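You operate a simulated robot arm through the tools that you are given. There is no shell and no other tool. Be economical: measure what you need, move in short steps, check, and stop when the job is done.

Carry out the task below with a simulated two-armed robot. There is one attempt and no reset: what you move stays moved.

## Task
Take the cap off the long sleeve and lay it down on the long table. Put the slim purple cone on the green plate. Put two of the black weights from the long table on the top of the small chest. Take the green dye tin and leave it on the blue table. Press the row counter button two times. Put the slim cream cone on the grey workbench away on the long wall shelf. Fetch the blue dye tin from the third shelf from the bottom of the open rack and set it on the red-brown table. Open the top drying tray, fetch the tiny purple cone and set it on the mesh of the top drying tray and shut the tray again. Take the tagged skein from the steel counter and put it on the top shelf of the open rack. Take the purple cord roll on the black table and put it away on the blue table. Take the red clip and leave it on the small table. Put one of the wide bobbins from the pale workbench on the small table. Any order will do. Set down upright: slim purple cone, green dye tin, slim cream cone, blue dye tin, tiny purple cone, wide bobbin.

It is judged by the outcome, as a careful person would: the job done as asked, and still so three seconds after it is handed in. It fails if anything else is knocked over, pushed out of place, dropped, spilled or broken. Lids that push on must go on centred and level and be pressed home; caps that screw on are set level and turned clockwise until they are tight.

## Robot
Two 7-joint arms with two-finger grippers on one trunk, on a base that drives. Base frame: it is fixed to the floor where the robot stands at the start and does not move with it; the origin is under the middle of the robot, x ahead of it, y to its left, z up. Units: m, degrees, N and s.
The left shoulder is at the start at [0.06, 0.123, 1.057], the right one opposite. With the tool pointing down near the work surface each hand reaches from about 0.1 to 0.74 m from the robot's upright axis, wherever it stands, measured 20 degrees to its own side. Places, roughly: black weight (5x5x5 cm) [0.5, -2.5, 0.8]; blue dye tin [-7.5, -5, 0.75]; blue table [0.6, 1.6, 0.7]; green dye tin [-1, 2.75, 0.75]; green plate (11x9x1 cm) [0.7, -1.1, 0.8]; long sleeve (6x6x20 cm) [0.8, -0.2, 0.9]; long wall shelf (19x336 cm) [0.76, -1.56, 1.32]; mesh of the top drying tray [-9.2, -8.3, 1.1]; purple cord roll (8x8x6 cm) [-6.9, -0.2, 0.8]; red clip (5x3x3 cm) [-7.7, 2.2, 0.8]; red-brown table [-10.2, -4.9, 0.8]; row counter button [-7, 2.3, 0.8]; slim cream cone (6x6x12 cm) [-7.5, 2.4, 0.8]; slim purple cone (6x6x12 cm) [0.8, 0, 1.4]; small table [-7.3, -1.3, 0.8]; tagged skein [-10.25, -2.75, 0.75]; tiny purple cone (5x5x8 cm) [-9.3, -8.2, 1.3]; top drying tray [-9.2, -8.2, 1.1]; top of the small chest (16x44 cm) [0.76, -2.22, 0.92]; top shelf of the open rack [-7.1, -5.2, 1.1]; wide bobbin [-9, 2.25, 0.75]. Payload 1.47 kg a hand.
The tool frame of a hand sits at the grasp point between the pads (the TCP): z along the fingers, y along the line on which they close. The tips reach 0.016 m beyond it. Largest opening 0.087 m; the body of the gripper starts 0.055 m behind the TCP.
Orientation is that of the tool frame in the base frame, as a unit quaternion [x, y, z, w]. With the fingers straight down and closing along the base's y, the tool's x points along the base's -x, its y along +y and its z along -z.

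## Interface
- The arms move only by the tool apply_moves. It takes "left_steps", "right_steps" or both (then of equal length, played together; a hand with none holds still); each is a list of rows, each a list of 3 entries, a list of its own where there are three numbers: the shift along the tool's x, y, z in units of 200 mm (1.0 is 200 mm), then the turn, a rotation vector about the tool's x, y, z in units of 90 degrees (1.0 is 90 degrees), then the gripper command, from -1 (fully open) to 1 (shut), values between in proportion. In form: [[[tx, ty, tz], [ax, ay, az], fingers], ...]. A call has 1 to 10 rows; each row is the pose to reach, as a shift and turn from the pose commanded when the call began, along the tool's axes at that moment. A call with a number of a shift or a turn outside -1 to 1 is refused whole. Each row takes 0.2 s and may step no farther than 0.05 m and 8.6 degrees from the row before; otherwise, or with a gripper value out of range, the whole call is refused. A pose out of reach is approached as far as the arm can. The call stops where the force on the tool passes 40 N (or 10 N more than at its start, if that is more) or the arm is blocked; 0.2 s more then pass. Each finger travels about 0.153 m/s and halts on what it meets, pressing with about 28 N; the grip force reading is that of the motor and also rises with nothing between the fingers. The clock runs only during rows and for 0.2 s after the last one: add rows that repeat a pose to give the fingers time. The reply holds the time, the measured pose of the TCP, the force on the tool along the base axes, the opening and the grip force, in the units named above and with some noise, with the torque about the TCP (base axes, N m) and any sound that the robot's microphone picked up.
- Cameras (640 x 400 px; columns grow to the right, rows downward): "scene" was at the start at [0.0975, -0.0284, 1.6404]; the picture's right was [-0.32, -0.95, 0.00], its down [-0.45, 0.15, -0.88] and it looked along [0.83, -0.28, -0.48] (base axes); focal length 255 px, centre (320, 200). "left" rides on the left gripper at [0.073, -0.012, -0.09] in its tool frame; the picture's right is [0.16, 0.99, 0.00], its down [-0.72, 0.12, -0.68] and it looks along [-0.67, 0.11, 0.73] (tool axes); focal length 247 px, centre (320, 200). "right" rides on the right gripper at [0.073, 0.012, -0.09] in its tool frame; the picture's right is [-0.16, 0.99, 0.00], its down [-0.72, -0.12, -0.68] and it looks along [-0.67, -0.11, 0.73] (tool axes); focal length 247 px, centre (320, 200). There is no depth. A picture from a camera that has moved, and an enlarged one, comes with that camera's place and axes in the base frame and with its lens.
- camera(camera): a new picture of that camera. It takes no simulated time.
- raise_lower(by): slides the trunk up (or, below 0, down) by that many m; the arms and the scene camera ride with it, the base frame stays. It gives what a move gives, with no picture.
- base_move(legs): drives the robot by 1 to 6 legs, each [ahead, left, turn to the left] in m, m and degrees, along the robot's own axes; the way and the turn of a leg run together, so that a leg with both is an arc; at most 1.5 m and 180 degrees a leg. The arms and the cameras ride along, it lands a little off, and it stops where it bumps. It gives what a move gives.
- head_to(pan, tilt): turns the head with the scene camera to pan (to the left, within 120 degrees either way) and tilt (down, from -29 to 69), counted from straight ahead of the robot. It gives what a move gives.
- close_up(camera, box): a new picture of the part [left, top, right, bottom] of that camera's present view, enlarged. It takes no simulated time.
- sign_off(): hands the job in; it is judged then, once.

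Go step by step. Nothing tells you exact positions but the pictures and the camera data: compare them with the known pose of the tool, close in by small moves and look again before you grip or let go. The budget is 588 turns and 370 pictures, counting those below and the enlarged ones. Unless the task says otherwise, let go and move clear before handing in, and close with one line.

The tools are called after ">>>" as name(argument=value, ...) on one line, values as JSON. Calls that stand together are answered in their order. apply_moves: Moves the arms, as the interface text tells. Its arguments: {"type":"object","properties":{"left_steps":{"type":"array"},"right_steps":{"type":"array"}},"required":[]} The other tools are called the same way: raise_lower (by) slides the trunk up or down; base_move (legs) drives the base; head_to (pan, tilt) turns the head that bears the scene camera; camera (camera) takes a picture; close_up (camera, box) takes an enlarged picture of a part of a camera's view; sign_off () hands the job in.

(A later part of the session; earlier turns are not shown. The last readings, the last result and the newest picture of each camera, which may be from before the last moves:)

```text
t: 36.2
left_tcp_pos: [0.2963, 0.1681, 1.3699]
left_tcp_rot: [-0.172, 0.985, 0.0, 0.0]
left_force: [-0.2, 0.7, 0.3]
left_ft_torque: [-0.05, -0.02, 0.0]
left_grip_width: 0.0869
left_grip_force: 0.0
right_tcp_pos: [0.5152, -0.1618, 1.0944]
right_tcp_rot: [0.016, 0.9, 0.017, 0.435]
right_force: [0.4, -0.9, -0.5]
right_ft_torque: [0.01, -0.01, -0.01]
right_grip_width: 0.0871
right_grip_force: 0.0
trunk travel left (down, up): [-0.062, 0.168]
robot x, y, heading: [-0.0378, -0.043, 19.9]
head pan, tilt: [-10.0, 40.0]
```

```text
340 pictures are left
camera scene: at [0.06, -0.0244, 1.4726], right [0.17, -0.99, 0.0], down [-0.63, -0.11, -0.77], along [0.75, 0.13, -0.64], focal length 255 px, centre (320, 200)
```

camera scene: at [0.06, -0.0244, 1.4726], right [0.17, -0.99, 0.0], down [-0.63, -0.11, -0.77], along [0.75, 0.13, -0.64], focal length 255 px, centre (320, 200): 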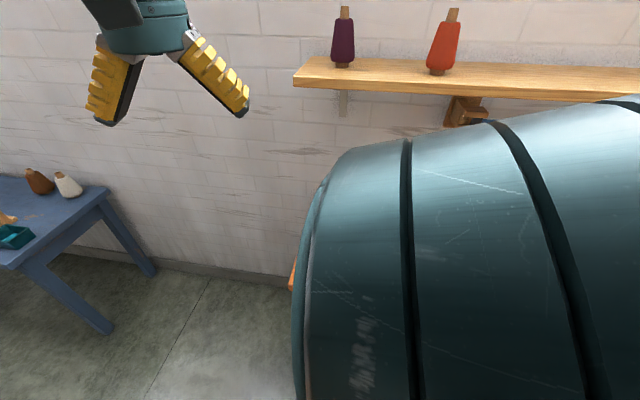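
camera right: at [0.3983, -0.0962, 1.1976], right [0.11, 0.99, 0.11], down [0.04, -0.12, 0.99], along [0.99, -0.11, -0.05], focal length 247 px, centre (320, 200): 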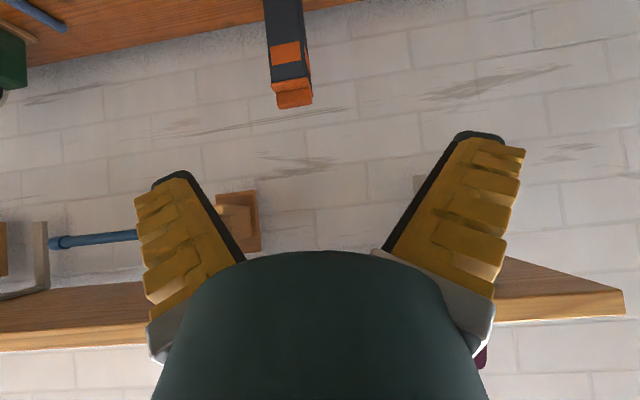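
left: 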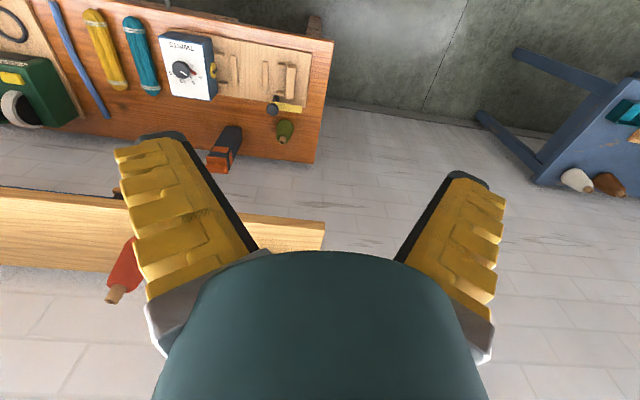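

That worked: the tilted pose was reached exactly. I'll move forward toward the cap.

>>> apply_moves(right_steps=[[[-0.11, 0, 0.18], [0, 0, 0], -1], [[-0.22, 0, 0.36], [0, 0, 0], -1], [[-0.33, 0, 0.54], [0, 0, 0], -1], [[-0.434, 0, 0.709], [0, 0, 0], -1]])

>>> camera(camera="right")

>>> camera(camera="scene")

```text
t: 37.2
left_tcp_pos: [0.2981, 0.1714, 1.3687]
left_tcp_rot: [-0.173, 0.985, -0.001, -0.001]
left_force: [-0.6, 0.9, 0.8]
left_ft_torque: [-0.05, 0.01, -0.01]
left_grip_width: 0.087
left_grip_force: 0.1
right_tcp_pos: [0.6679, -0.1569, 1.0819]
right_tcp_rot: [0.014, 0.898, 0.014, 0.44]
right_force: [-0.2, -0.4, -0.4]
right_ft_torque: [0.0, 0.01, -0.01]
right_grip_width: 0.0869
right_grip_force: 0.0
right hand out of reach, approached as far as the arm can: row 4
trunk travel left (down, up): [-0.062, 0.168]
robot x, y, heading: [-0.0348, -0.0453, 19.7]
head pan, tilt: [-10.0, 40.0]
```

```text
339 pictures are left
camera right: at [0.5514, -0.1443, 1.0797], right [0.11, 0.98, 0.16], down [-0.09, -0.15, 0.98], along [0.99, -0.12, 0.08], focal length 247 px, centre (320, 200)
```

right: 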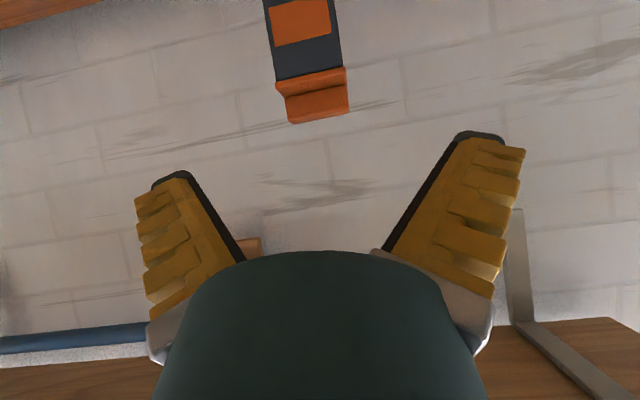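

```text
338 pictures are left
camera scene: at [0.0599, -0.0212, 1.4725], right [0.17, -0.99, 0.0], down [-0.63, -0.11, -0.77], along [0.75, 0.13, -0.64], focal length 255 px, centre (320, 200)
```

scene: 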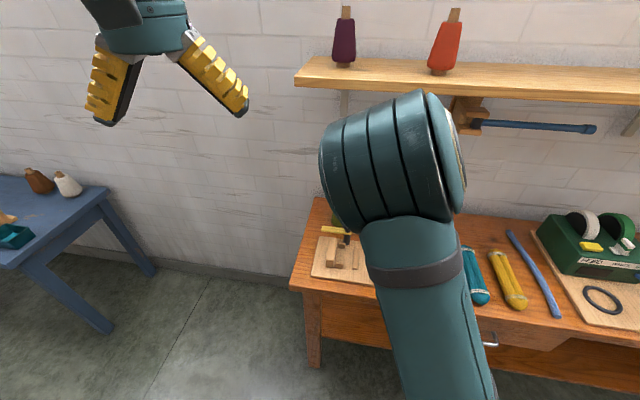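

The limit is again at x 0.67, but the alignment is good. I'll do the last stretch with the base, which holds the arm's shape, and lower the trunk a little for height.

>>> base_move(legs=[[0.047, -0.019, 0]])

>>> raise_lower(by=-0.05)

>>> camera(camera="right")

```text
t: 38.1
left_tcp_pos: [0.3483, 0.165, 1.3688]
left_tcp_rot: [-0.172, 0.985, 0.001, -0.001]
left_force: [1.2, -0.4, 0.4]
left_ft_torque: [0.01, 0.03, 0.03]
left_grip_width: 0.0868
left_grip_force: 0.0
right_tcp_pos: [0.7162, -0.1644, 1.081]
right_tcp_rot: [0.017, 0.898, 0.016, 0.439]
right_force: [-0.3, -0.2, -0.5]
right_ft_torque: [-0.01, -0.03, 0.01]
right_grip_width: 0.087
right_grip_force: 0.1
trunk travel left (down, up): [-0.062, 0.168]
robot x, y, heading: [0.0169, -0.044, 19.9]
head pan, tilt: [-10.0, 40.0]
```

```text
t: 39.1
left_tcp_pos: [0.3475, 0.1653, 1.321]
left_tcp_rot: [-0.171, 0.985, -0.001, 0.0]
left_force: [-0.7, 0.3, 0.3]
left_ft_torque: [0.0, -0.01, 0.02]
left_grip_width: 0.0871
left_grip_force: 0.1
right_tcp_pos: [0.7159, -0.164, 1.0338]
right_tcp_rot: [0.016, 0.898, 0.017, 0.439]
right_force: [-0.5, 0.1, 0.2]
right_ft_torque: [-0.01, -0.03, 0.01]
right_grip_width: 0.0872
right_grip_force: 0.0
trunk travel left (down, up): [-0.012, 0.218]
robot x, y, heading: [0.0166, -0.044, 19.7]
head pan, tilt: [-10.0, 40.0]
```

```text
337 pictures are left
camera right: at [0.6009, -0.1499, 1.0298], right [0.11, 0.98, 0.17], down [-0.09, -0.16, 0.98], along [0.99, -0.13, 0.08], focal length 247 px, centre (320, 200)
```

right: 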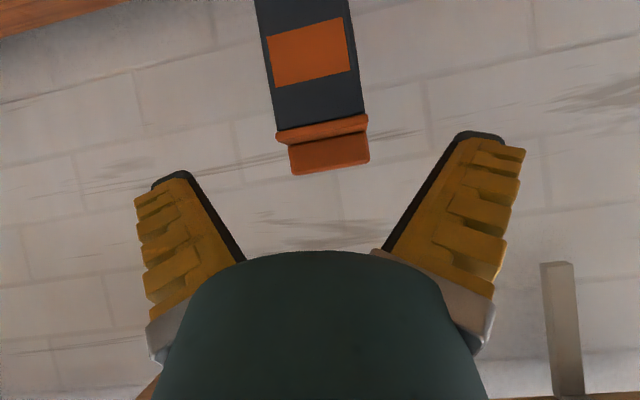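

The ridge is dead ahead, with its front at about x 0.77, centred at z 1.015. I'll try finishing the approach with the arm.

>>> apply_moves(right_steps=[[[-0.06, 0.01, 0.1], [0, 0, 0], -1], [[-0.12, 0.01, 0.2], [0, 0, 0], -1], [[-0.19, 0.01, 0.31], [0, 0, 0], -1]])

>>> camera(camera="right")

```text
t: 39.9
left_tcp_pos: [0.3485, 0.1688, 1.3191]
left_tcp_rot: [-0.172, 0.985, -0.001, 0.0]
left_force: [0.4, 1.0, 0.1]
left_ft_torque: [-0.07, 0.0, 0.01]
left_grip_width: 0.0871
left_grip_force: 0.1
right_tcp_pos: [0.7415, -0.1238, 1.0477]
right_tcp_rot: [0.015, 0.899, 0.017, 0.438]
right_force: [0.2, 0.8, -0.2]
right_ft_torque: [-0.02, 0.04, -0.02]
right_grip_width: 0.0871
right_grip_force: 0.1
right hand out of reach, approached as far as the arm can: row 1, 2, 3
trunk travel left (down, up): [-0.012, 0.218]
robot x, y, heading: [0.0136, -0.0439, 19.9]
head pan, tilt: [-10.0, 40.0]
```

```text
336 pictures are left
camera right: at [0.6274, -0.1111, 1.0459], right [0.11, 0.98, 0.17], down [-0.09, -0.16, 0.98], along [0.99, -0.12, 0.07], focal length 247 px, centre (320, 200)
```

right: 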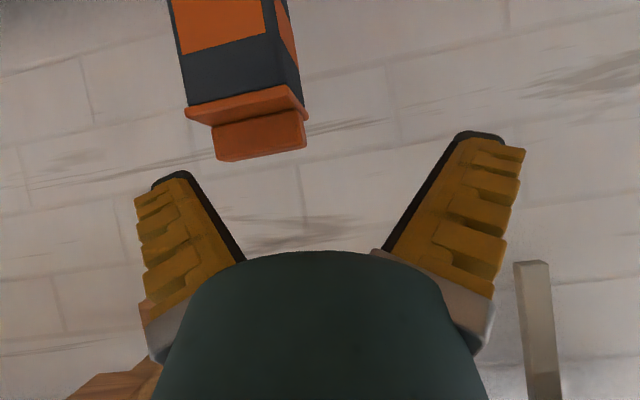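

The arm slides sideways at its limit. I'll restore the aligned pose and use the base for the last 7 cm.

>>> apply_moves(right_steps=[[[0.07, -0.1, -0.03], [0, 0, 0], -1], [[0.13, -0.2, -0.06], [0, 0, 0], -1]])

>>> base_move(legs=[[0.038, -0.014, 0]])

>>> camera(camera="right")

```text
t: 40.5
left_tcp_pos: [0.3465, 0.1636, 1.3212]
left_tcp_rot: [-0.171, 0.985, 0.001, 0.0]
left_force: [-0.2, 0.0, -0.3]
left_ft_torque: [0.01, -0.01, 0.02]
left_grip_width: 0.0871
left_grip_force: 0.1
right_tcp_pos: [0.7147, -0.1659, 1.035]
right_tcp_rot: [0.017, 0.898, 0.016, 0.44]
right_force: [-0.4, 0.0, 0.1]
right_ft_torque: [0.03, 0.0, 0.02]
right_grip_width: 0.087
right_grip_force: 0.2
trunk travel left (down, up): [-0.012, 0.218]
robot x, y, heading: [0.0172, -0.0466, 19.9]
head pan, tilt: [-10.0, 40.0]
```

```text
t: 41.4
left_tcp_pos: [0.3883, 0.1643, 1.3196]
left_tcp_rot: [-0.172, 0.985, 0.0, -0.001]
left_force: [1.2, -0.1, -0.8]
left_ft_torque: [0.0, 0.07, 0.0]
left_grip_width: 0.0869
left_grip_force: 0.1
right_tcp_pos: [0.7561, -0.1668, 1.0335]
right_tcp_rot: [0.016, 0.898, 0.017, 0.439]
right_force: [0.5, 0.8, -0.8]
right_ft_torque: [0.01, -0.01, -0.02]
right_grip_width: 0.0869
right_grip_force: 0.1
trunk travel left (down, up): [-0.012, 0.218]
robot x, y, heading: [0.0546, -0.0446, 19.9]
head pan, tilt: [-10.0, 40.0]
```

```text
335 pictures are left
camera right: at [0.6422, -0.1527, 1.0319], right [0.11, 0.98, 0.17], down [-0.09, -0.16, 0.98], along [0.99, -0.13, 0.07], focal length 247 px, centre (320, 200)
```

right: 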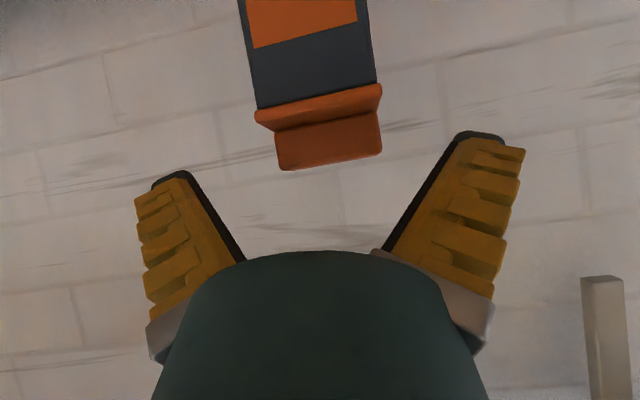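

The ridge is centred between the fingers, with its centre at about [0.785, -0.161, 1.010]. I need another 3 cm forward and 1 cm down.

>>> raise_lower(by=-0.011)

>>> base_move(legs=[[0.03, -0.009, 0]])

>>> camera(camera="right")

>>> camera(camera="scene")

```text
t: 41.9
left_tcp_pos: [0.3872, 0.165, 1.3096]
left_tcp_rot: [-0.171, 0.985, 0.0, 0.0]
left_force: [0.4, 0.0, 0.0]
left_ft_torque: [0.0, -0.03, 0.0]
left_grip_width: 0.0868
left_grip_force: 0.1
right_tcp_pos: [0.7553, -0.1663, 1.0233]
right_tcp_rot: [0.016, 0.898, 0.016, 0.44]
right_force: [0.0, 0.4, 0.1]
right_ft_torque: [-0.03, 0.01, -0.03]
right_grip_width: 0.0868
right_grip_force: 0.1
trunk travel left (down, up): [-0.001, 0.229]
robot x, y, heading: [0.0556, -0.047, 19.9]
head pan, tilt: [-10.0, 40.0]
```

```text
t: 42.8
left_tcp_pos: [0.4208, 0.1662, 1.3081]
left_tcp_rot: [-0.171, 0.985, 0.001, -0.001]
left_force: [1.0, 0.8, -0.2]
left_ft_torque: [0.0, 0.05, -0.01]
left_grip_width: 0.087
left_grip_force: 0.2
right_tcp_pos: [0.7878, -0.1635, 1.0239]
right_tcp_rot: [0.017, 0.898, 0.016, 0.439]
right_force: [0.1, 0.2, 0.3]
right_ft_torque: [-0.01, 0.0, -0.02]
right_grip_width: 0.0869
right_grip_force: 0.0
trunk travel left (down, up): [-0.001, 0.229]
robot x, y, heading: [0.0836, -0.0421, 19.6]
head pan, tilt: [-10.0, 40.0]
```

```text
334 pictures are left
camera right: at [0.6733, -0.1511, 1.021], right [0.11, 0.98, 0.17], down [-0.09, -0.16, 0.98], along [0.99, -0.13, 0.07], focal length 247 px, centre (320, 200)
```

right: 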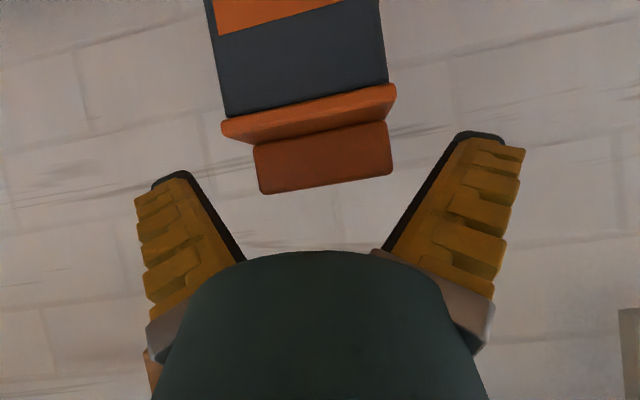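

```text
333 pictures are left
camera scene: at [0.1829, -0.0257, 1.4115], right [0.17, -0.99, 0.0], down [-0.63, -0.11, -0.77], along [0.75, 0.13, -0.64], focal length 255 px, centre (320, 200)
```

scene: 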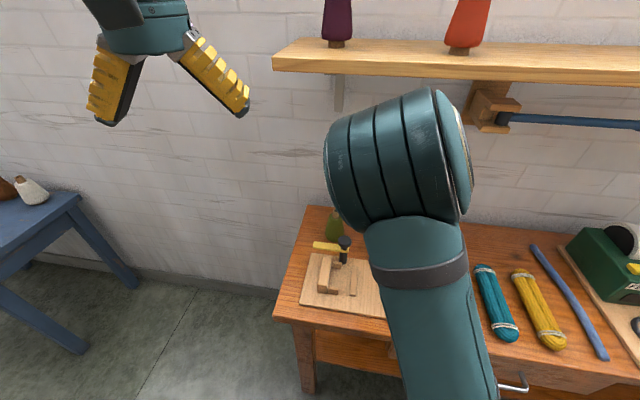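

The ridge lies between the pads at the right height. I'll close the gripper.

>>> apply_moves(right_steps=[[[0, 0, 0], [0, 0, 0], 0], [[0, 0, 0], [0, 0, 0], 0.4], [[0, 0, 0], [0, 0, 0], 0.7], [[0, 0, 0], [0, 0, 0], 1], [[0, 0, 0], [0, 0, 0], 1]])

>>> camera(camera="right")

```text
t: 44.0
left_tcp_pos: [0.4195, 0.1667, 1.3111]
left_tcp_rot: [-0.171, 0.985, -0.001, 0.0]
left_force: [-0.6, -0.2, -0.1]
left_ft_torque: [-0.04, -0.01, -0.02]
left_grip_width: 0.0868
left_grip_force: 0.2
right_tcp_pos: [0.7867, -0.164, 1.0234]
right_tcp_rot: [0.017, 0.898, 0.016, 0.439]
right_force: [-0.4, 0.0, -0.5]
right_ft_torque: [-0.03, -0.01, 0.01]
right_grip_width: 0.0539
right_grip_force: 28.3
trunk travel left (down, up): [-0.001, 0.229]
robot x, y, heading: [0.0887, -0.0406, 19.6]
head pan, tilt: [-10.0, 40.0]
heard: snap
```

```text
332 pictures are left
camera right: at [0.672, -0.1511, 1.0218], right [0.11, 0.98, 0.17], down [-0.09, -0.16, 0.98], along [0.99, -0.13, 0.07], focal length 247 px, centre (320, 200)
```

right: 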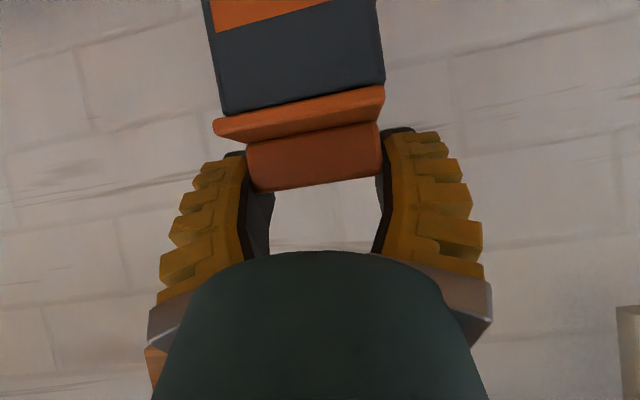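

I have the ridge, 5.4 cm wide, and heard a snap. I'll lift slightly with the trunk and see whether the cap parts from the sleeve.

>>> raise_lower(by=0.012)

>>> camera(camera="right")

```text
t: 44.6
left_tcp_pos: [0.4185, 0.1662, 1.3202]
left_tcp_rot: [-0.172, 0.985, 0.0, 0.001]
left_force: [0.2, 0.6, 0.9]
left_ft_torque: [0.03, -0.03, -0.01]
left_grip_width: 0.0868
left_grip_force: 0.2
right_tcp_pos: [0.786, -0.1652, 1.0364]
right_tcp_rot: [0.016, 0.898, 0.017, 0.439]
right_force: [0.8, 0.9, -0.6]
right_ft_torque: [0.0, 0.0, -0.02]
right_grip_width: 0.0541
right_grip_force: 28.0
trunk travel left (down, up): [-0.013, 0.217]
robot x, y, heading: [0.0894, -0.0432, 19.8]
head pan, tilt: [-10.0, 40.0]
```

```text
331 pictures are left
camera right: at [0.6721, -0.1511, 1.0338], right [0.11, 0.98, 0.17], down [-0.09, -0.16, 0.98], along [0.99, -0.13, 0.07], focal length 247 px, centre (320, 200)
```

right: 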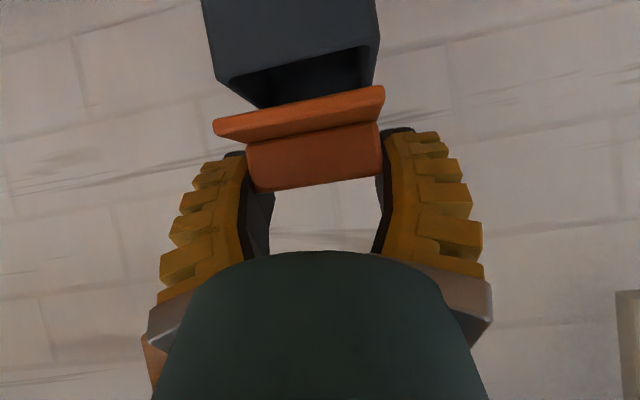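

The cap lifts clear and the sleeve stays put. I'll raise a bit more, then back away.

>>> raise_lower(by=0.035)

>>> base_move(legs=[[-0.188, 0.068, 0]])

>>> camera(camera="scene")

>>> camera(camera="right")

```text
t: 45.4
left_tcp_pos: [0.4195, 0.1662, 1.3556]
left_tcp_rot: [-0.171, 0.985, -0.001, 0.001]
left_force: [-0.5, 0.5, -0.3]
left_ft_torque: [-0.02, -0.01, -0.01]
left_grip_width: 0.0871
left_grip_force: 0.0
right_tcp_pos: [0.7858, -0.1635, 1.0721]
right_tcp_rot: [0.016, 0.899, 0.017, 0.438]
right_force: [0.7, -0.2, 0.0]
right_ft_torque: [0.03, -0.04, -0.02]
right_grip_width: 0.0541
right_grip_force: 28.0
trunk travel left (down, up): [-0.048, 0.182]
robot x, y, heading: [0.084, -0.0449, 19.9]
head pan, tilt: [-10.0, 40.0]
```

```text
t: 47.0
left_tcp_pos: [0.2163, 0.1666, 1.3556]
left_tcp_rot: [-0.173, 0.985, 0.0, 0.0]
left_force: [-0.3, 0.6, -0.4]
left_ft_torque: [0.01, -0.03, 0.04]
left_grip_width: 0.0873
left_grip_force: 0.0
right_tcp_pos: [0.5863, -0.164, 1.0719]
right_tcp_rot: [0.015, 0.897, 0.018, 0.441]
right_force: [0.1, 1.0, -0.4]
right_ft_torque: [-0.04, -0.02, 0.02]
right_grip_width: 0.0542
right_grip_force: 27.7
trunk travel left (down, up): [-0.048, 0.182]
robot x, y, heading: [-0.1189, -0.0488, 19.8]
head pan, tilt: [-10.0, 40.0]
```

```text
330 pictures are left
camera scene: at [-0.0206, -0.0263, 1.4588], right [0.17, -0.99, 0.0], down [-0.63, -0.11, -0.77], along [0.76, 0.13, -0.64], focal length 255 px, centre (320, 200)
```

scene: 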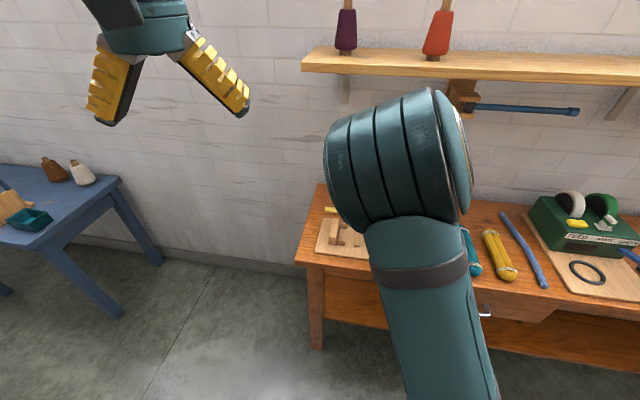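

```text
329 pictures are left
camera right: at [0.471, -0.1504, 1.0694], right [0.11, 0.98, 0.17], down [-0.1, -0.16, 0.98], along [0.99, -0.12, 0.08], focal length 247 px, centre (320, 200)
```

right: 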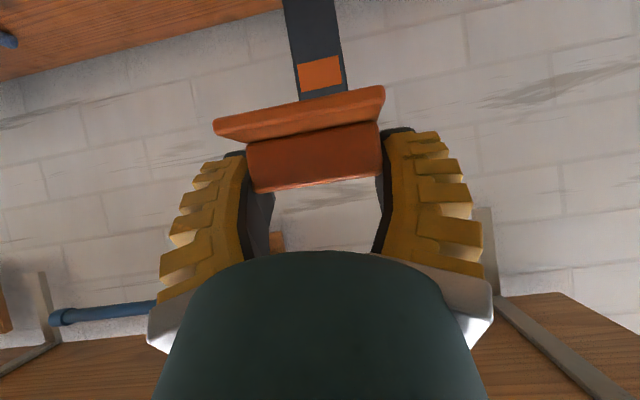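

The cap is in hand. Now I need a free spot on the table, so I'll look along it.

>>> head_to(pan=-55, tilt=35)

>>> camera(camera="scene")

```text
t: 48.1
left_tcp_pos: [0.2181, 0.165, 1.3562]
left_tcp_rot: [-0.173, 0.985, 0.0, 0.0]
left_force: [0.1, -0.8, -0.4]
left_ft_torque: [-0.01, -0.01, 0.01]
left_grip_width: 0.0872
left_grip_force: 0.0
right_tcp_pos: [0.5863, -0.1635, 1.0714]
right_tcp_rot: [0.015, 0.899, 0.017, 0.438]
right_force: [-0.9, 0.3, -0.1]
right_ft_torque: [-0.03, 0.01, 0.0]
right_grip_width: 0.0541
right_grip_force: 28.0
trunk travel left (down, up): [-0.048, 0.182]
robot x, y, heading: [-0.1126, -0.0439, 20.0]
head pan, tilt: [-55.0, 35.0]
```

```text
328 pictures are left
camera scene: at [-0.031, -0.0915, 1.4662], right [-0.57, -0.82, 0.0], down [-0.47, 0.33, -0.82], along [0.67, -0.47, -0.57], focal length 255 px, centre (320, 200)
```

scene: 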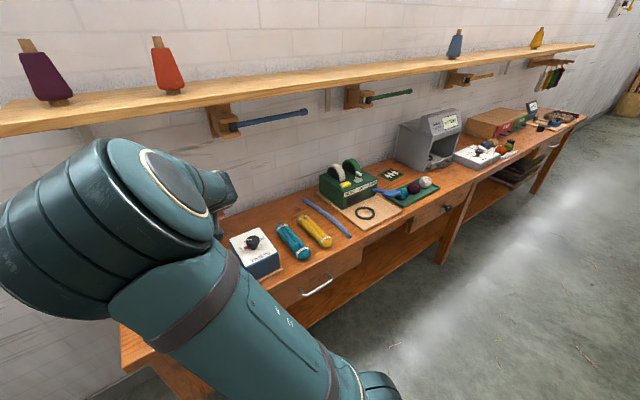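

There is free table in front of the grey booth around [0.5, -1.35], close to the green plate. I'll pull the cap in close with the tool down, then fetch the purple cone with the left hand before driving over.

>>> apply_moves(right_steps=[[[0.01, -0.04, -0.13], [0, 0.082, 0], 1], [[0.02, -0.07, -0.26], [0, 0.165, 0], 1], [[0.03, -0.11, -0.39], [0, 0.247, 0], 1], [[0.04, -0.14, -0.51], [0, 0.329, 0], 1], [[0.05, -0.18, -0.64], [0, 0.411, 0], 1], [[0.06, -0.22, -0.77], [0, 0.494, 0], 1], [[0.066, -0.25, -0.9], [0, 0.576, 0], 1]])

>>> raise_lower(by=0.18)

>>> head_to(pan=0, tilt=20)

>>> base_move(legs=[[0, 0, -20]])

>>> camera(camera="scene")

```text
t: 49.7
left_tcp_pos: [0.2175, 0.1651, 1.3555]
left_tcp_rot: [-0.173, 0.985, 0.0, -0.001]
left_force: [0.2, -1.0, -0.3]
left_ft_torque: [0.0, 0.02, 0.0]
left_grip_width: 0.087
left_grip_force: 0.0
right_tcp_pos: [0.4357, -0.2166, 1.17]
right_tcp_rot: [0.006, 1.0, 0.022, 0.002]
right_force: [-0.6, -0.1, 0.6]
right_ft_torque: [-0.01, -0.02, 0.01]
right_grip_width: 0.0541
right_grip_force: 27.4
trunk travel left (down, up): [-0.048, 0.182]
robot x, y, heading: [-0.1121, -0.0476, 20.0]
head pan, tilt: [-55.0, 35.0]
```

```text
t: 51.7
left_tcp_pos: [0.2177, 0.166, 1.5339]
left_tcp_rot: [-0.173, 0.985, 0.0, 0.0]
left_force: [-0.9, -1.3, 0.3]
left_ft_torque: [-0.01, 0.01, 0.01]
left_grip_width: 0.0868
left_grip_force: 0.0
right_tcp_pos: [0.4359, -0.2168, 1.3502]
right_tcp_rot: [0.006, 1.0, 0.021, 0.003]
right_force: [0.3, 0.1, 0.6]
right_ft_torque: [0.03, 0.04, -0.01]
right_grip_width: 0.0539
right_grip_force: 28.1
trunk travel left (down, up): [-0.228, 0.002]
robot x, y, heading: [-0.1102, -0.0457, 20.0]
head pan, tilt: [-55.0, 35.0]
```

```text
t: 52.9
left_tcp_pos: [0.2178, 0.1665, 1.5355]
left_tcp_rot: [-0.173, 0.985, 0.0, 0.0]
left_force: [-0.2, 0.3, -0.4]
left_ft_torque: [0.05, 0.01, 0.01]
left_grip_width: 0.0873
left_grip_force: 0.0
right_tcp_pos: [0.4356, -0.215, 1.3503]
right_tcp_rot: [0.006, 1.0, 0.021, 0.003]
right_force: [0.5, -0.4, -0.4]
right_ft_torque: [-0.01, 0.0, 0.03]
right_grip_width: 0.0538
right_grip_force: 28.5
trunk travel left (down, up): [-0.228, 0.002]
robot x, y, heading: [-0.1139, -0.0451, 19.9]
head pan, tilt: [0.0, 20.0]
```

```text
t: 54.4
left_tcp_pos: [0.2702, 0.0402, 1.5362]
left_tcp_rot: [0.001, 1.0, 0.0, 0.0]
left_force: [0.7, -0.7, -0.5]
left_ft_torque: [0.01, 0.0, -0.01]
left_grip_width: 0.0871
left_grip_force: 0.0
right_tcp_pos: [0.3441, -0.3932, 1.3487]
right_tcp_rot: [0.18, 0.983, 0.021, 0.006]
right_force: [-0.4, -0.4, -0.4]
right_ft_torque: [0.0, 0.01, 0.0]
right_grip_width: 0.054
right_grip_force: 27.8
trunk travel left (down, up): [-0.228, 0.002]
robot x, y, heading: [-0.115, -0.0437, -0.0]
head pan, tilt: [0.0, 20.0]
```

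```text
327 pictures are left
camera scene: at [-0.0094, -0.0447, 1.6701], right [0.0, -1.0, 0.0], down [-0.34, 0.0, -0.94], along [0.94, 0.0, -0.34], focal length 255 px, centre (320, 200)
```

scene: 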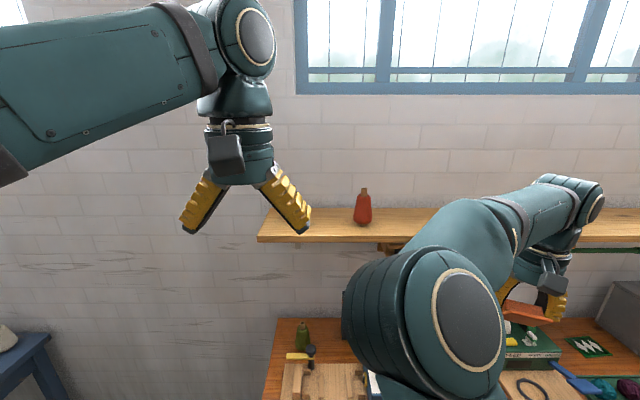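

The base is square to the wall. I'll tuck the right hand back, then drive so the purple cone lies in front of the left hand.

>>> apply_moves(right_steps=[[[0.15, -0.05, -0.1], [0, 0, -0.06], 1], [[0.3, -0.1, -0.2], [0, 0, -0.12], 1], [[0.42, -0.15, -0.35], [0, 0, -0.18], 1], [[0.56, -0.2, -0.5], [0, 0, -0.222], 1]])

>>> base_move(legs=[[0.215, -0.1, 0]])

>>> camera(camera="scene")

>>> camera(camera="left")

```text
t: 55.4
left_tcp_pos: [0.2687, 0.0401, 1.5365]
left_tcp_rot: [0.001, 1.0, 0.0, 0.001]
left_force: [-0.4, 0.2, -0.4]
left_ft_torque: [-0.01, 0.0, -0.04]
left_grip_width: 0.0874
left_grip_force: 0.2
right_tcp_pos: [0.2207, -0.3942, 1.4441]
right_tcp_rot: [0.004, 1.0, 0.02, 0.01]
right_force: [-0.1, -0.3, 0.0]
right_ft_torque: [0.02, 0.0, 0.02]
right_grip_width: 0.0542
right_grip_force: 28.0
trunk travel left (down, up): [-0.228, 0.002]
robot x, y, heading: [-0.1108, -0.0408, 0.1]
head pan, tilt: [0.0, 20.0]
```

```text
t: 57.2
left_tcp_pos: [0.482, -0.0576, 1.5351]
left_tcp_rot: [-0.004, 1.0, 0.0, 0.0]
left_force: [0.2, -0.2, 0.7]
left_ft_torque: [0.0, 0.03, 0.02]
left_grip_width: 0.0873
left_grip_force: 0.0
right_tcp_pos: [0.4391, -0.4898, 1.4442]
right_tcp_rot: [0.001, 1.0, 0.02, 0.01]
right_force: [-0.1, 0.1, 0.9]
right_ft_torque: [0.03, 0.01, -0.02]
right_grip_width: 0.0537
right_grip_force: 28.0
trunk travel left (down, up): [-0.228, 0.002]
robot x, y, heading: [0.0981, -0.1488, 0.6]
head pan, tilt: [0.0, 20.0]
```

```text
326 pictures are left
camera scene: at [0.2029, -0.1438, 1.6701], right [0.01, -1.0, 0.0], down [-0.34, 0.0, -0.94], along [0.94, 0.01, -0.34], focal length 255 px, centre (320, 200)
```

scene: 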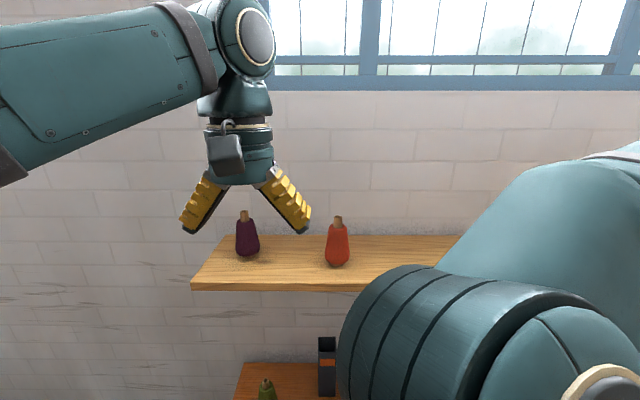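

```text
325 pictures are left
camera left: at [0.4094, -0.0677, 1.6256], right [-0.17, 0.99, 0.0], down [0.72, 0.12, 0.68], along [0.67, 0.11, -0.73], focal length 247 px, centre (320, 200)
```

left: 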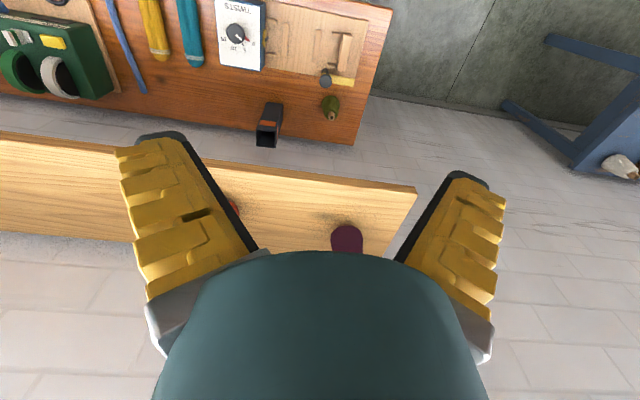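

The purple cone stands at about [0.745, 0.04] on the shelf. I'll move the left hand above it in stages.

>>> apply_moves(left_steps=[[[-0.2, 0.1, 0], [0, 0, 0], -1], [[-0.4, 0.2, 0], [0, 0, 0], -1], [[-0.6, 0.3, 0], [0, 0, 0], -1], [[-0.8, 0.4, 0], [0, 0, 0], -1], [[-1, 0.5, 0], [0, 0, 0], -1]])

>>> camera(camera="left")

>>> camera(camera="scene")

```text
t: 58.4
left_tcp_pos: [0.6437, 0.0265, 1.5184]
left_tcp_rot: [-0.007, 1.0, -0.004, -0.003]
left_force: [0.8, 0.4, 0.2]
left_ft_torque: [-0.04, 0.05, 0.0]
left_grip_width: 0.087
left_grip_force: 0.0
left hand out of reach, approached as far as the arm can: row 4, 5
right_tcp_pos: [0.4419, -0.4917, 1.4426]
right_tcp_rot: [0.001, 1.0, 0.019, 0.009]
right_force: [0.9, 0.1, -0.3]
right_ft_torque: [-0.04, 0.09, 0.01]
right_grip_width: 0.0538
right_grip_force: 28.5
trunk travel left (down, up): [-0.228, 0.002]
robot x, y, heading: [0.0965, -0.1459, 0.5]
head pan, tilt: [0.0, 20.0]
```

```text
324 pictures are left
camera left: at [0.5731, 0.0153, 1.6087], right [-0.17, 0.99, -0.01], down [0.73, 0.13, 0.67], along [0.66, 0.11, -0.74], focal length 247 px, centre (320, 200)
```

left: 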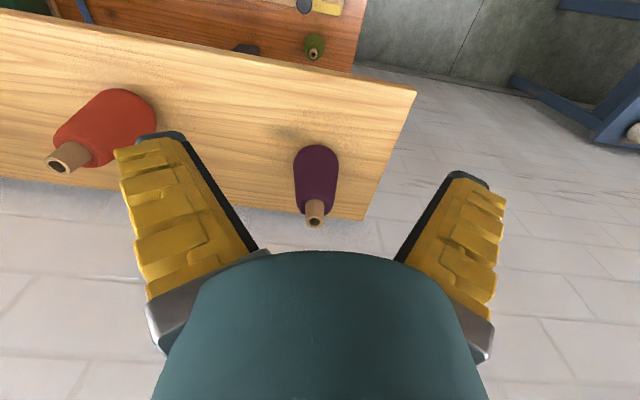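

```text
323 pictures are left
camera scene: at [0.2067, -0.1438, 1.6697], right [0.01, -1.0, 0.0], down [-0.34, 0.0, -0.94], along [0.94, 0.01, -0.34], focal length 255 px, centre (320, 200)
```

scene: 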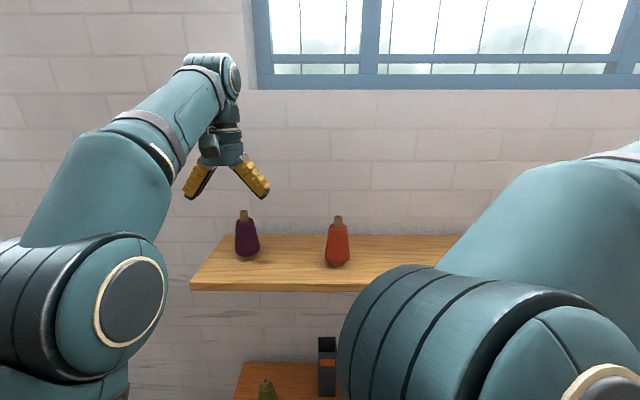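

Reach runs out at this height, and lower down there is more. The cone fixes at [0.747, 0.039], so I'll go lower and forward, straddling it.

>>> apply_moves(left_steps=[[[-0.1, 0.03, 0.1], [0, 0, 0], -1], [[-0.2, 0.06, 0.2], [0, 0, 0], -1], [[-0.28, 0.06, 0.28], [0, 0, 0], -1]])

>>> camera(camera="left")

```text
t: 59.2
left_tcp_pos: [0.6942, 0.0377, 1.4627]
left_tcp_rot: [-0.005, 1.0, 0.0, 0.001]
left_force: [-0.2, -0.2, 0.5]
left_ft_torque: [-0.06, 0.0, 0.01]
left_grip_width: 0.0871
left_grip_force: 0.0
right_tcp_pos: [0.4364, -0.4905, 1.4447]
right_tcp_rot: [0.001, 1.0, 0.02, 0.009]
right_force: [-1.1, -0.5, 0.5]
right_ft_torque: [-0.02, -0.01, -0.01]
right_grip_width: 0.0541
right_grip_force: 27.9
trunk travel left (down, up): [-0.228, 0.002]
robot x, y, heading: [0.0978, -0.1453, 0.1]
head pan, tilt: [0.0, 20.0]
```

```text
322 pictures are left
camera left: at [0.6234, 0.0265, 1.5528], right [-0.17, 0.99, 0.0], down [0.72, 0.12, 0.68], along [0.67, 0.11, -0.73], focal length 247 px, centre (320, 200)
```

left: 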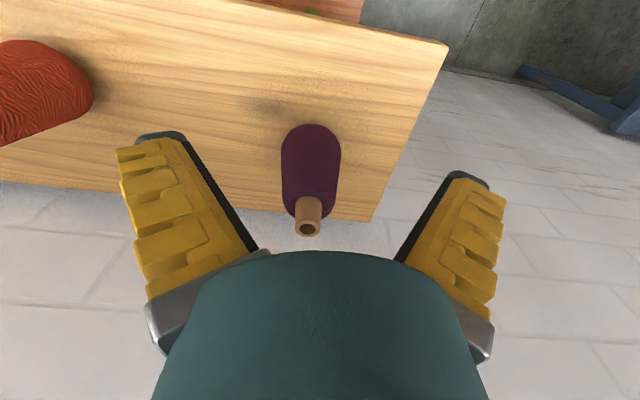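

The cone's tip is at [0.746, 0.039], so I'll go to the grasp pose at z 1.40.

>>> apply_moves(left_steps=[[[-0.1, 0.01, 0.08], [0, 0, 0], -1], [[-0.2, 0.01, 0.16], [0, 0, 0], -1], [[-0.265, 0.01, 0.25], [0, 0, 0], -1], [[-0.265, 0.01, 0.31], [0, 0, 0], -1]])

>>> camera(camera="left")

>>> close_up(camera="scene", box=[140, 130, 380, 280])

```text
t: 60.2
left_tcp_pos: [0.7471, 0.0405, 1.4012]
left_tcp_rot: [-0.005, 1.0, 0.0, 0.001]
left_force: [-0.2, -0.2, -0.4]
left_ft_torque: [0.0, -0.03, -0.02]
left_grip_width: 0.0872
left_grip_force: 0.1
right_tcp_pos: [0.4369, -0.4918, 1.4462]
right_tcp_rot: [0.001, 1.0, 0.02, 0.009]
right_force: [-0.3, -0.1, 0.4]
right_ft_torque: [-0.01, -0.02, 0.02]
right_grip_width: 0.0542
right_grip_force: 27.9
trunk travel left (down, up): [-0.228, 0.002]
robot x, y, heading: [0.0986, -0.1481, 0.4]
head pan, tilt: [0.0, 20.0]
```

```text
321 pictures are left
camera left: at [0.6755, 0.0292, 1.4917], right [-0.17, 0.99, 0.0], down [0.72, 0.12, 0.68], along [0.67, 0.11, -0.73], focal length 247 px, centre (320, 200)
```

left: 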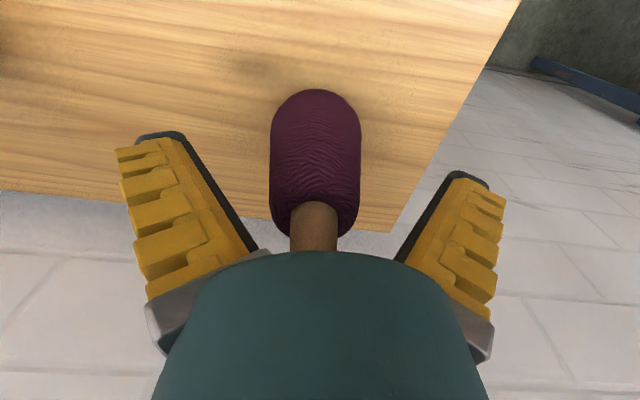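

```text
2.67 times, centred on (260, 205) of scene
camera zoom: at [0.2013, -0.1437, 1.6702], right [0.01, -1.0, 0.0], down [-0.34, 0.0, -0.94], along [0.94, 0.01, -0.34], focal length 680 px, centre (480, 187)
```

zoom: 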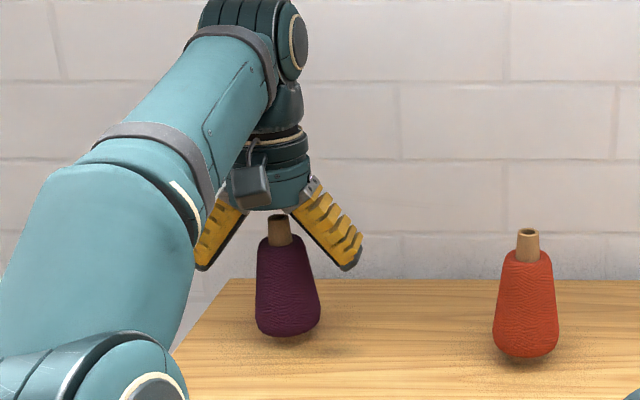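

The fingers straddle the cone's upper body, so I'll close on it.

>>> apply_moves(left_steps=[[[0, 0, 0], [0, 0, 0], 0], [[0, 0, 0], [0, 0, 0], 0.5], [[0, 0, 0], [0, 0, 0], 1], [[0, 0, 0], [0, 0, 0], 1]])

>>> camera(camera="left")

```text
t: 61.2
left_tcp_pos: [0.7483, 0.04, 1.4025]
left_tcp_rot: [-0.004, 1.0, 0.001, 0.001]
left_force: [1.6, -0.1, 5.5]
left_ft_torque: [0.08, -0.19, -0.04]
left_grip_width: 0.0386
left_grip_force: 27.7
right_tcp_pos: [0.4374, -0.4914, 1.4434]
right_tcp_rot: [0.001, 1.0, 0.02, 0.009]
right_force: [-0.4, 0.3, 0.2]
right_ft_torque: [0.0, 0.02, -0.05]
right_grip_width: 0.0541
right_grip_force: 27.8
trunk travel left (down, up): [-0.228, 0.002]
robot x, y, heading: [0.0984, -0.1467, 0.6]
head pan, tilt: [0.0, 20.0]
```

```text
319 pictures are left
camera left: at [0.6761, 0.0289, 1.4918], right [-0.17, 0.99, 0.0], down [0.72, 0.12, 0.68], along [0.67, 0.11, -0.73], focal length 247 px, centre (320, 200)
```

left: 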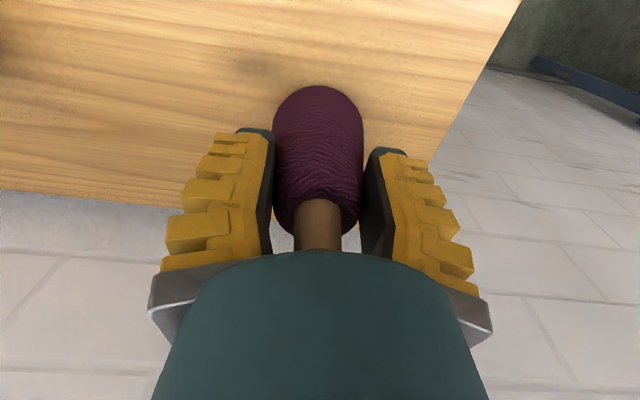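

The cone is gripped at 3.9 cm. I'll lift a little while drawing back.

>>> apply_moves(left_steps=[[[0, 0, -0.1], [0, 0, 0], 1], [[0, 0, -0.2], [0, 0, 0], 1], [[0.15, 0, -0.3], [0, 0, 0], 1], [[0.35, 0, -0.35], [0, 0, 0], 1], [[0.55, 0, -0.4], [0, 0, 0], 1], [[0.75, 0, -0.45], [0, 0, 0], 1], [[0.95, 0, -0.5], [0, 0, 0], 1]])

>>> camera(camera="scene")

```text
t: 62.8
left_tcp_pos: [0.5563, 0.0398, 1.502]
left_tcp_rot: [-0.006, 1.0, 0.0, 0.001]
left_force: [-0.7, 0.1, -0.7]
left_ft_torque: [0.0, 0.0, -0.03]
left_grip_width: 0.0381
left_grip_force: 28.0
left hand out of reach, approached as far as the arm can: row 1, 2
right_tcp_pos: [0.4367, -0.4903, 1.4448]
right_tcp_rot: [0.001, 1.0, 0.019, 0.011]
right_force: [-0.2, -0.5, -0.3]
right_ft_torque: [0.0, 0.02, -0.04]
right_grip_width: 0.054
right_grip_force: 27.9
trunk travel left (down, up): [-0.228, 0.002]
robot x, y, heading: [0.0978, -0.1481, 0.5]
head pan, tilt: [0.0, 20.0]
```

```text
318 pictures are left
camera scene: at [0.2008, -0.1427, 1.6702], right [0.01, -1.0, 0.0], down [-0.34, 0.0, -0.94], along [0.94, 0.01, -0.34], focal length 255 px, centre (320, 200)
```

scene: 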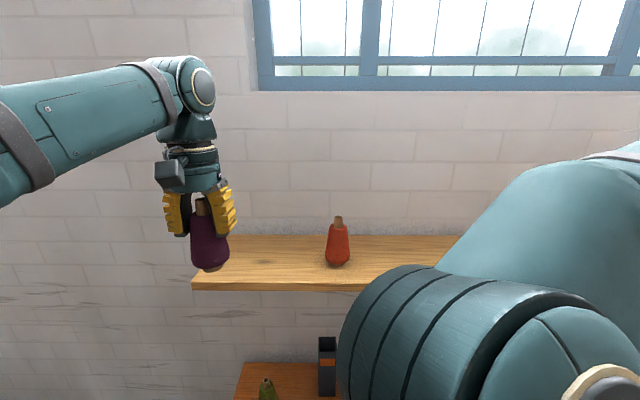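

The cone is out cleanly. I'll back off and drive right along the table to the green plate.

>>> base_move(legs=[[-0.25, 0, 0], [0, -1.15, 0]])

>>> head_to(pan=0, tilt=40)

>>> camera(camera="scene")

```text
t: 74.7
left_tcp_pos: [0.3162, -1.1354, 1.5018]
left_tcp_rot: [0.002, 1.0, 0.0, 0.0]
left_force: [0.3, 1.1, -1.4]
left_ft_torque: [-0.02, -0.01, 0.0]
left_grip_width: 0.0379
left_grip_force: 27.9
right_tcp_pos: [0.1891, -1.6645, 1.4446]
right_tcp_rot: [0.006, 1.0, 0.02, 0.009]
right_force: [0.0, 0.4, -0.5]
right_ft_torque: [-0.02, -0.02, 0.0]
right_grip_width: 0.054
right_grip_force: 27.9
trunk travel left (down, up): [-0.228, 0.002]
robot x, y, heading: [-0.1482, -1.3156, 0.2]
head pan, tilt: [0.0, 20.0]
```

```text
t: 75.5
left_tcp_pos: [0.3155, -1.1356, 1.5024]
left_tcp_rot: [0.001, 1.0, 0.001, 0.0]
left_force: [-0.7, -0.4, -2.2]
left_ft_torque: [0.02, 0.01, 0.03]
left_grip_width: 0.0376
left_grip_force: 28.5
right_tcp_pos: [0.1896, -1.6661, 1.4452]
right_tcp_rot: [0.007, 1.0, 0.021, 0.009]
right_force: [0.0, 0.0, -0.1]
right_ft_torque: [-0.01, 0.03, 0.0]
right_grip_width: 0.0539
right_grip_force: 27.9
trunk travel left (down, up): [-0.228, 0.002]
robot x, y, heading: [-0.1493, -1.3168, -0.0]
head pan, tilt: [0.0, 40.0]
```

```text
317 pictures are left
camera scene: at [-0.05, -1.3148, 1.6387], right [0.0, -1.0, 0.0], down [-0.64, 0.0, -0.77], along [0.77, 0.0, -0.64], focal length 255 px, centre (320, 200)
```

scene: 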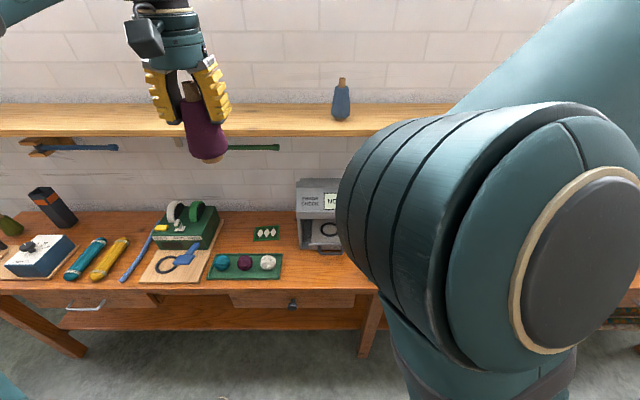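

The plate is at about [0.72, -1.077]. The grip on the taper is creeping, so I'll move promptly: lower the trunk and left arm, staying ahead of the shelf edge.

>>> raise_lower(by=-0.2)

>>> apply_moves(left_steps=[[[-0.1, 0.04, 0.2], [0, 0, 0], 1], [[-0.2, 0.08, 0.4], [0, 0, 0], 1], [[-0.3, 0.12, 0.6], [0, 0, 0], 1], [[-0.4, 0.16, 0.8], [0, 0, 0], 1], [[-0.5, 0.2, 1.0], [0, 0, 0], 1]])

>>> base_move(legs=[[0.12, 0, 0]])

>>> camera(camera="scene")

```text
t: 77.7
left_tcp_pos: [0.3162, -1.1359, 1.3022]
left_tcp_rot: [0.0, 1.0, -0.001, 0.0]
left_force: [0.1, 1.5, -1.4]
left_ft_torque: [0.02, 0.01, 0.02]
left_grip_width: 0.0375
left_grip_force: 27.7
right_tcp_pos: [0.1893, -1.6654, 1.2439]
right_tcp_rot: [0.007, 1.0, 0.02, 0.009]
right_force: [-0.4, 0.7, 0.0]
right_ft_torque: [0.01, 0.01, 0.0]
right_grip_width: 0.0539
right_grip_force: 27.9
trunk travel left (down, up): [-0.028, 0.202]
robot x, y, heading: [-0.1486, -1.3126, -0.1]
head pan, tilt: [0.0, 40.0]
```

```text
t: 78.9
left_tcp_pos: [0.4189, -1.0971, 1.1013]
left_tcp_rot: [0.0, 1.0, 0.0, 0.0]
left_force: [0.6, 0.9, -1.3]
left_ft_torque: [0.0, 0.01, 0.0]
left_grip_width: 0.0377
left_grip_force: 28.1
right_tcp_pos: [0.1912, -1.6647, 1.2446]
right_tcp_rot: [0.006, 1.0, 0.02, 0.01]
right_force: [-0.7, -0.8, -0.4]
right_ft_torque: [0.04, 0.02, -0.01]
right_grip_width: 0.0538
right_grip_force: 28.0
trunk travel left (down, up): [-0.028, 0.202]
robot x, y, heading: [-0.1493, -1.3151, -0.0]
head pan, tilt: [0.0, 40.0]
```

```text
t: 80.1
left_tcp_pos: [0.5352, -1.0978, 1.1012]
left_tcp_rot: [0.002, 1.0, 0.0, -0.001]
left_force: [0.1, -0.7, -1.9]
left_ft_torque: [0.01, 0.01, 0.0]
left_grip_width: 0.0379
left_grip_force: 27.6
right_tcp_pos: [0.3102, -1.6646, 1.2437]
right_tcp_rot: [0.007, 1.0, 0.02, 0.008]
right_force: [0.7, -0.3, 0.1]
right_ft_torque: [0.02, 0.03, 0.02]
right_grip_width: 0.0538
right_grip_force: 28.2
trunk travel left (down, up): [-0.028, 0.202]
robot x, y, heading: [-0.0277, -1.3179, 0.0]
head pan, tilt: [0.0, 40.0]
```

```text
316 pictures are left
camera scene: at [0.0703, -1.3151, 1.4385], right [0.0, -1.0, 0.0], down [-0.64, 0.0, -0.77], along [0.77, 0.0, -0.64], focal length 255 px, centre (320, 200)
```

scene: 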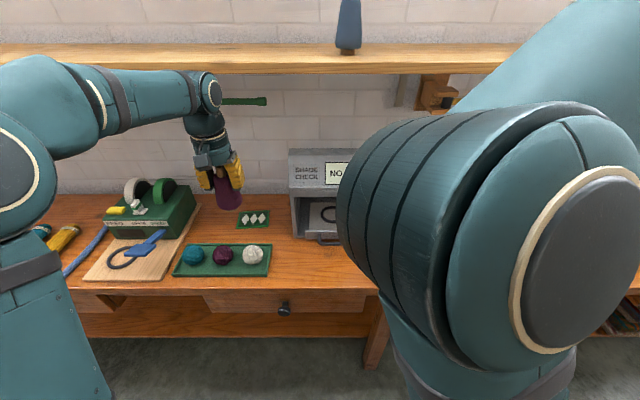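

The plate fixes at [0.721, -1.078], and the cone's bottom is 7.5 cm below the TCP. I'll go down, then forward above the plate.

>>> apply_moves(left_steps=[[[0, 0.03, 0.2], [0, 0, 0], 1], [[0, 0.06, 0.4], [0, 0, 0], 1], [[0, 0.1, 0.65], [0, 0, 0], 1], [[-0.2, 0.1, 0.66], [0, 0, 0], 1], [[-0.4, 0.1, 0.67], [0, 0, 0], 1], [[-0.6, 0.1, 0.69], [0, 0, 0], 1], [[-0.8, 0.1, 0.72], [0, 0, 0], 1], [[-0.93, 0.1, 0.75], [0, 0, 0], 1]])

>>> camera(camera="left")

>>> close_up(camera="scene", box=[140, 110, 340, 235])

```text
refused: row 3 steps farther than a row can; nothing moved
```

```text
315 pictures are left
camera left: at [0.4644, -1.1087, 1.1912], right [-0.16, 0.99, 0.0], down [0.72, 0.11, 0.68], along [0.67, 0.11, -0.73], focal length 247 px, centre (320, 200)
```

left: 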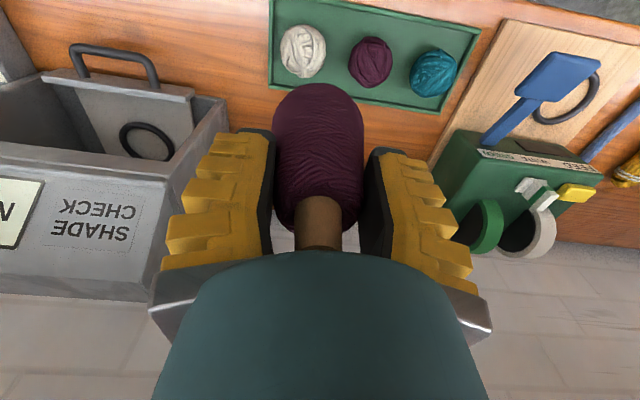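

```text
3.20 times, centred on (240, 172) of scene
camera zoom: at [0.0703, -1.3151, 1.4385], right [0.0, -1.0, 0.0], down [-0.64, 0.0, -0.77], along [0.77, 0.0, -0.64], focal length 815 px, centre (576, 288)
```

zoom: 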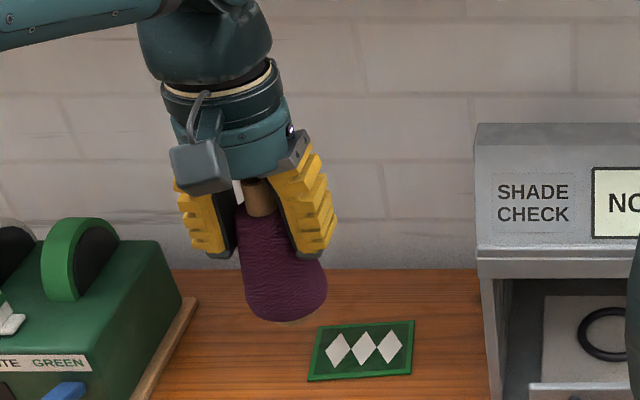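

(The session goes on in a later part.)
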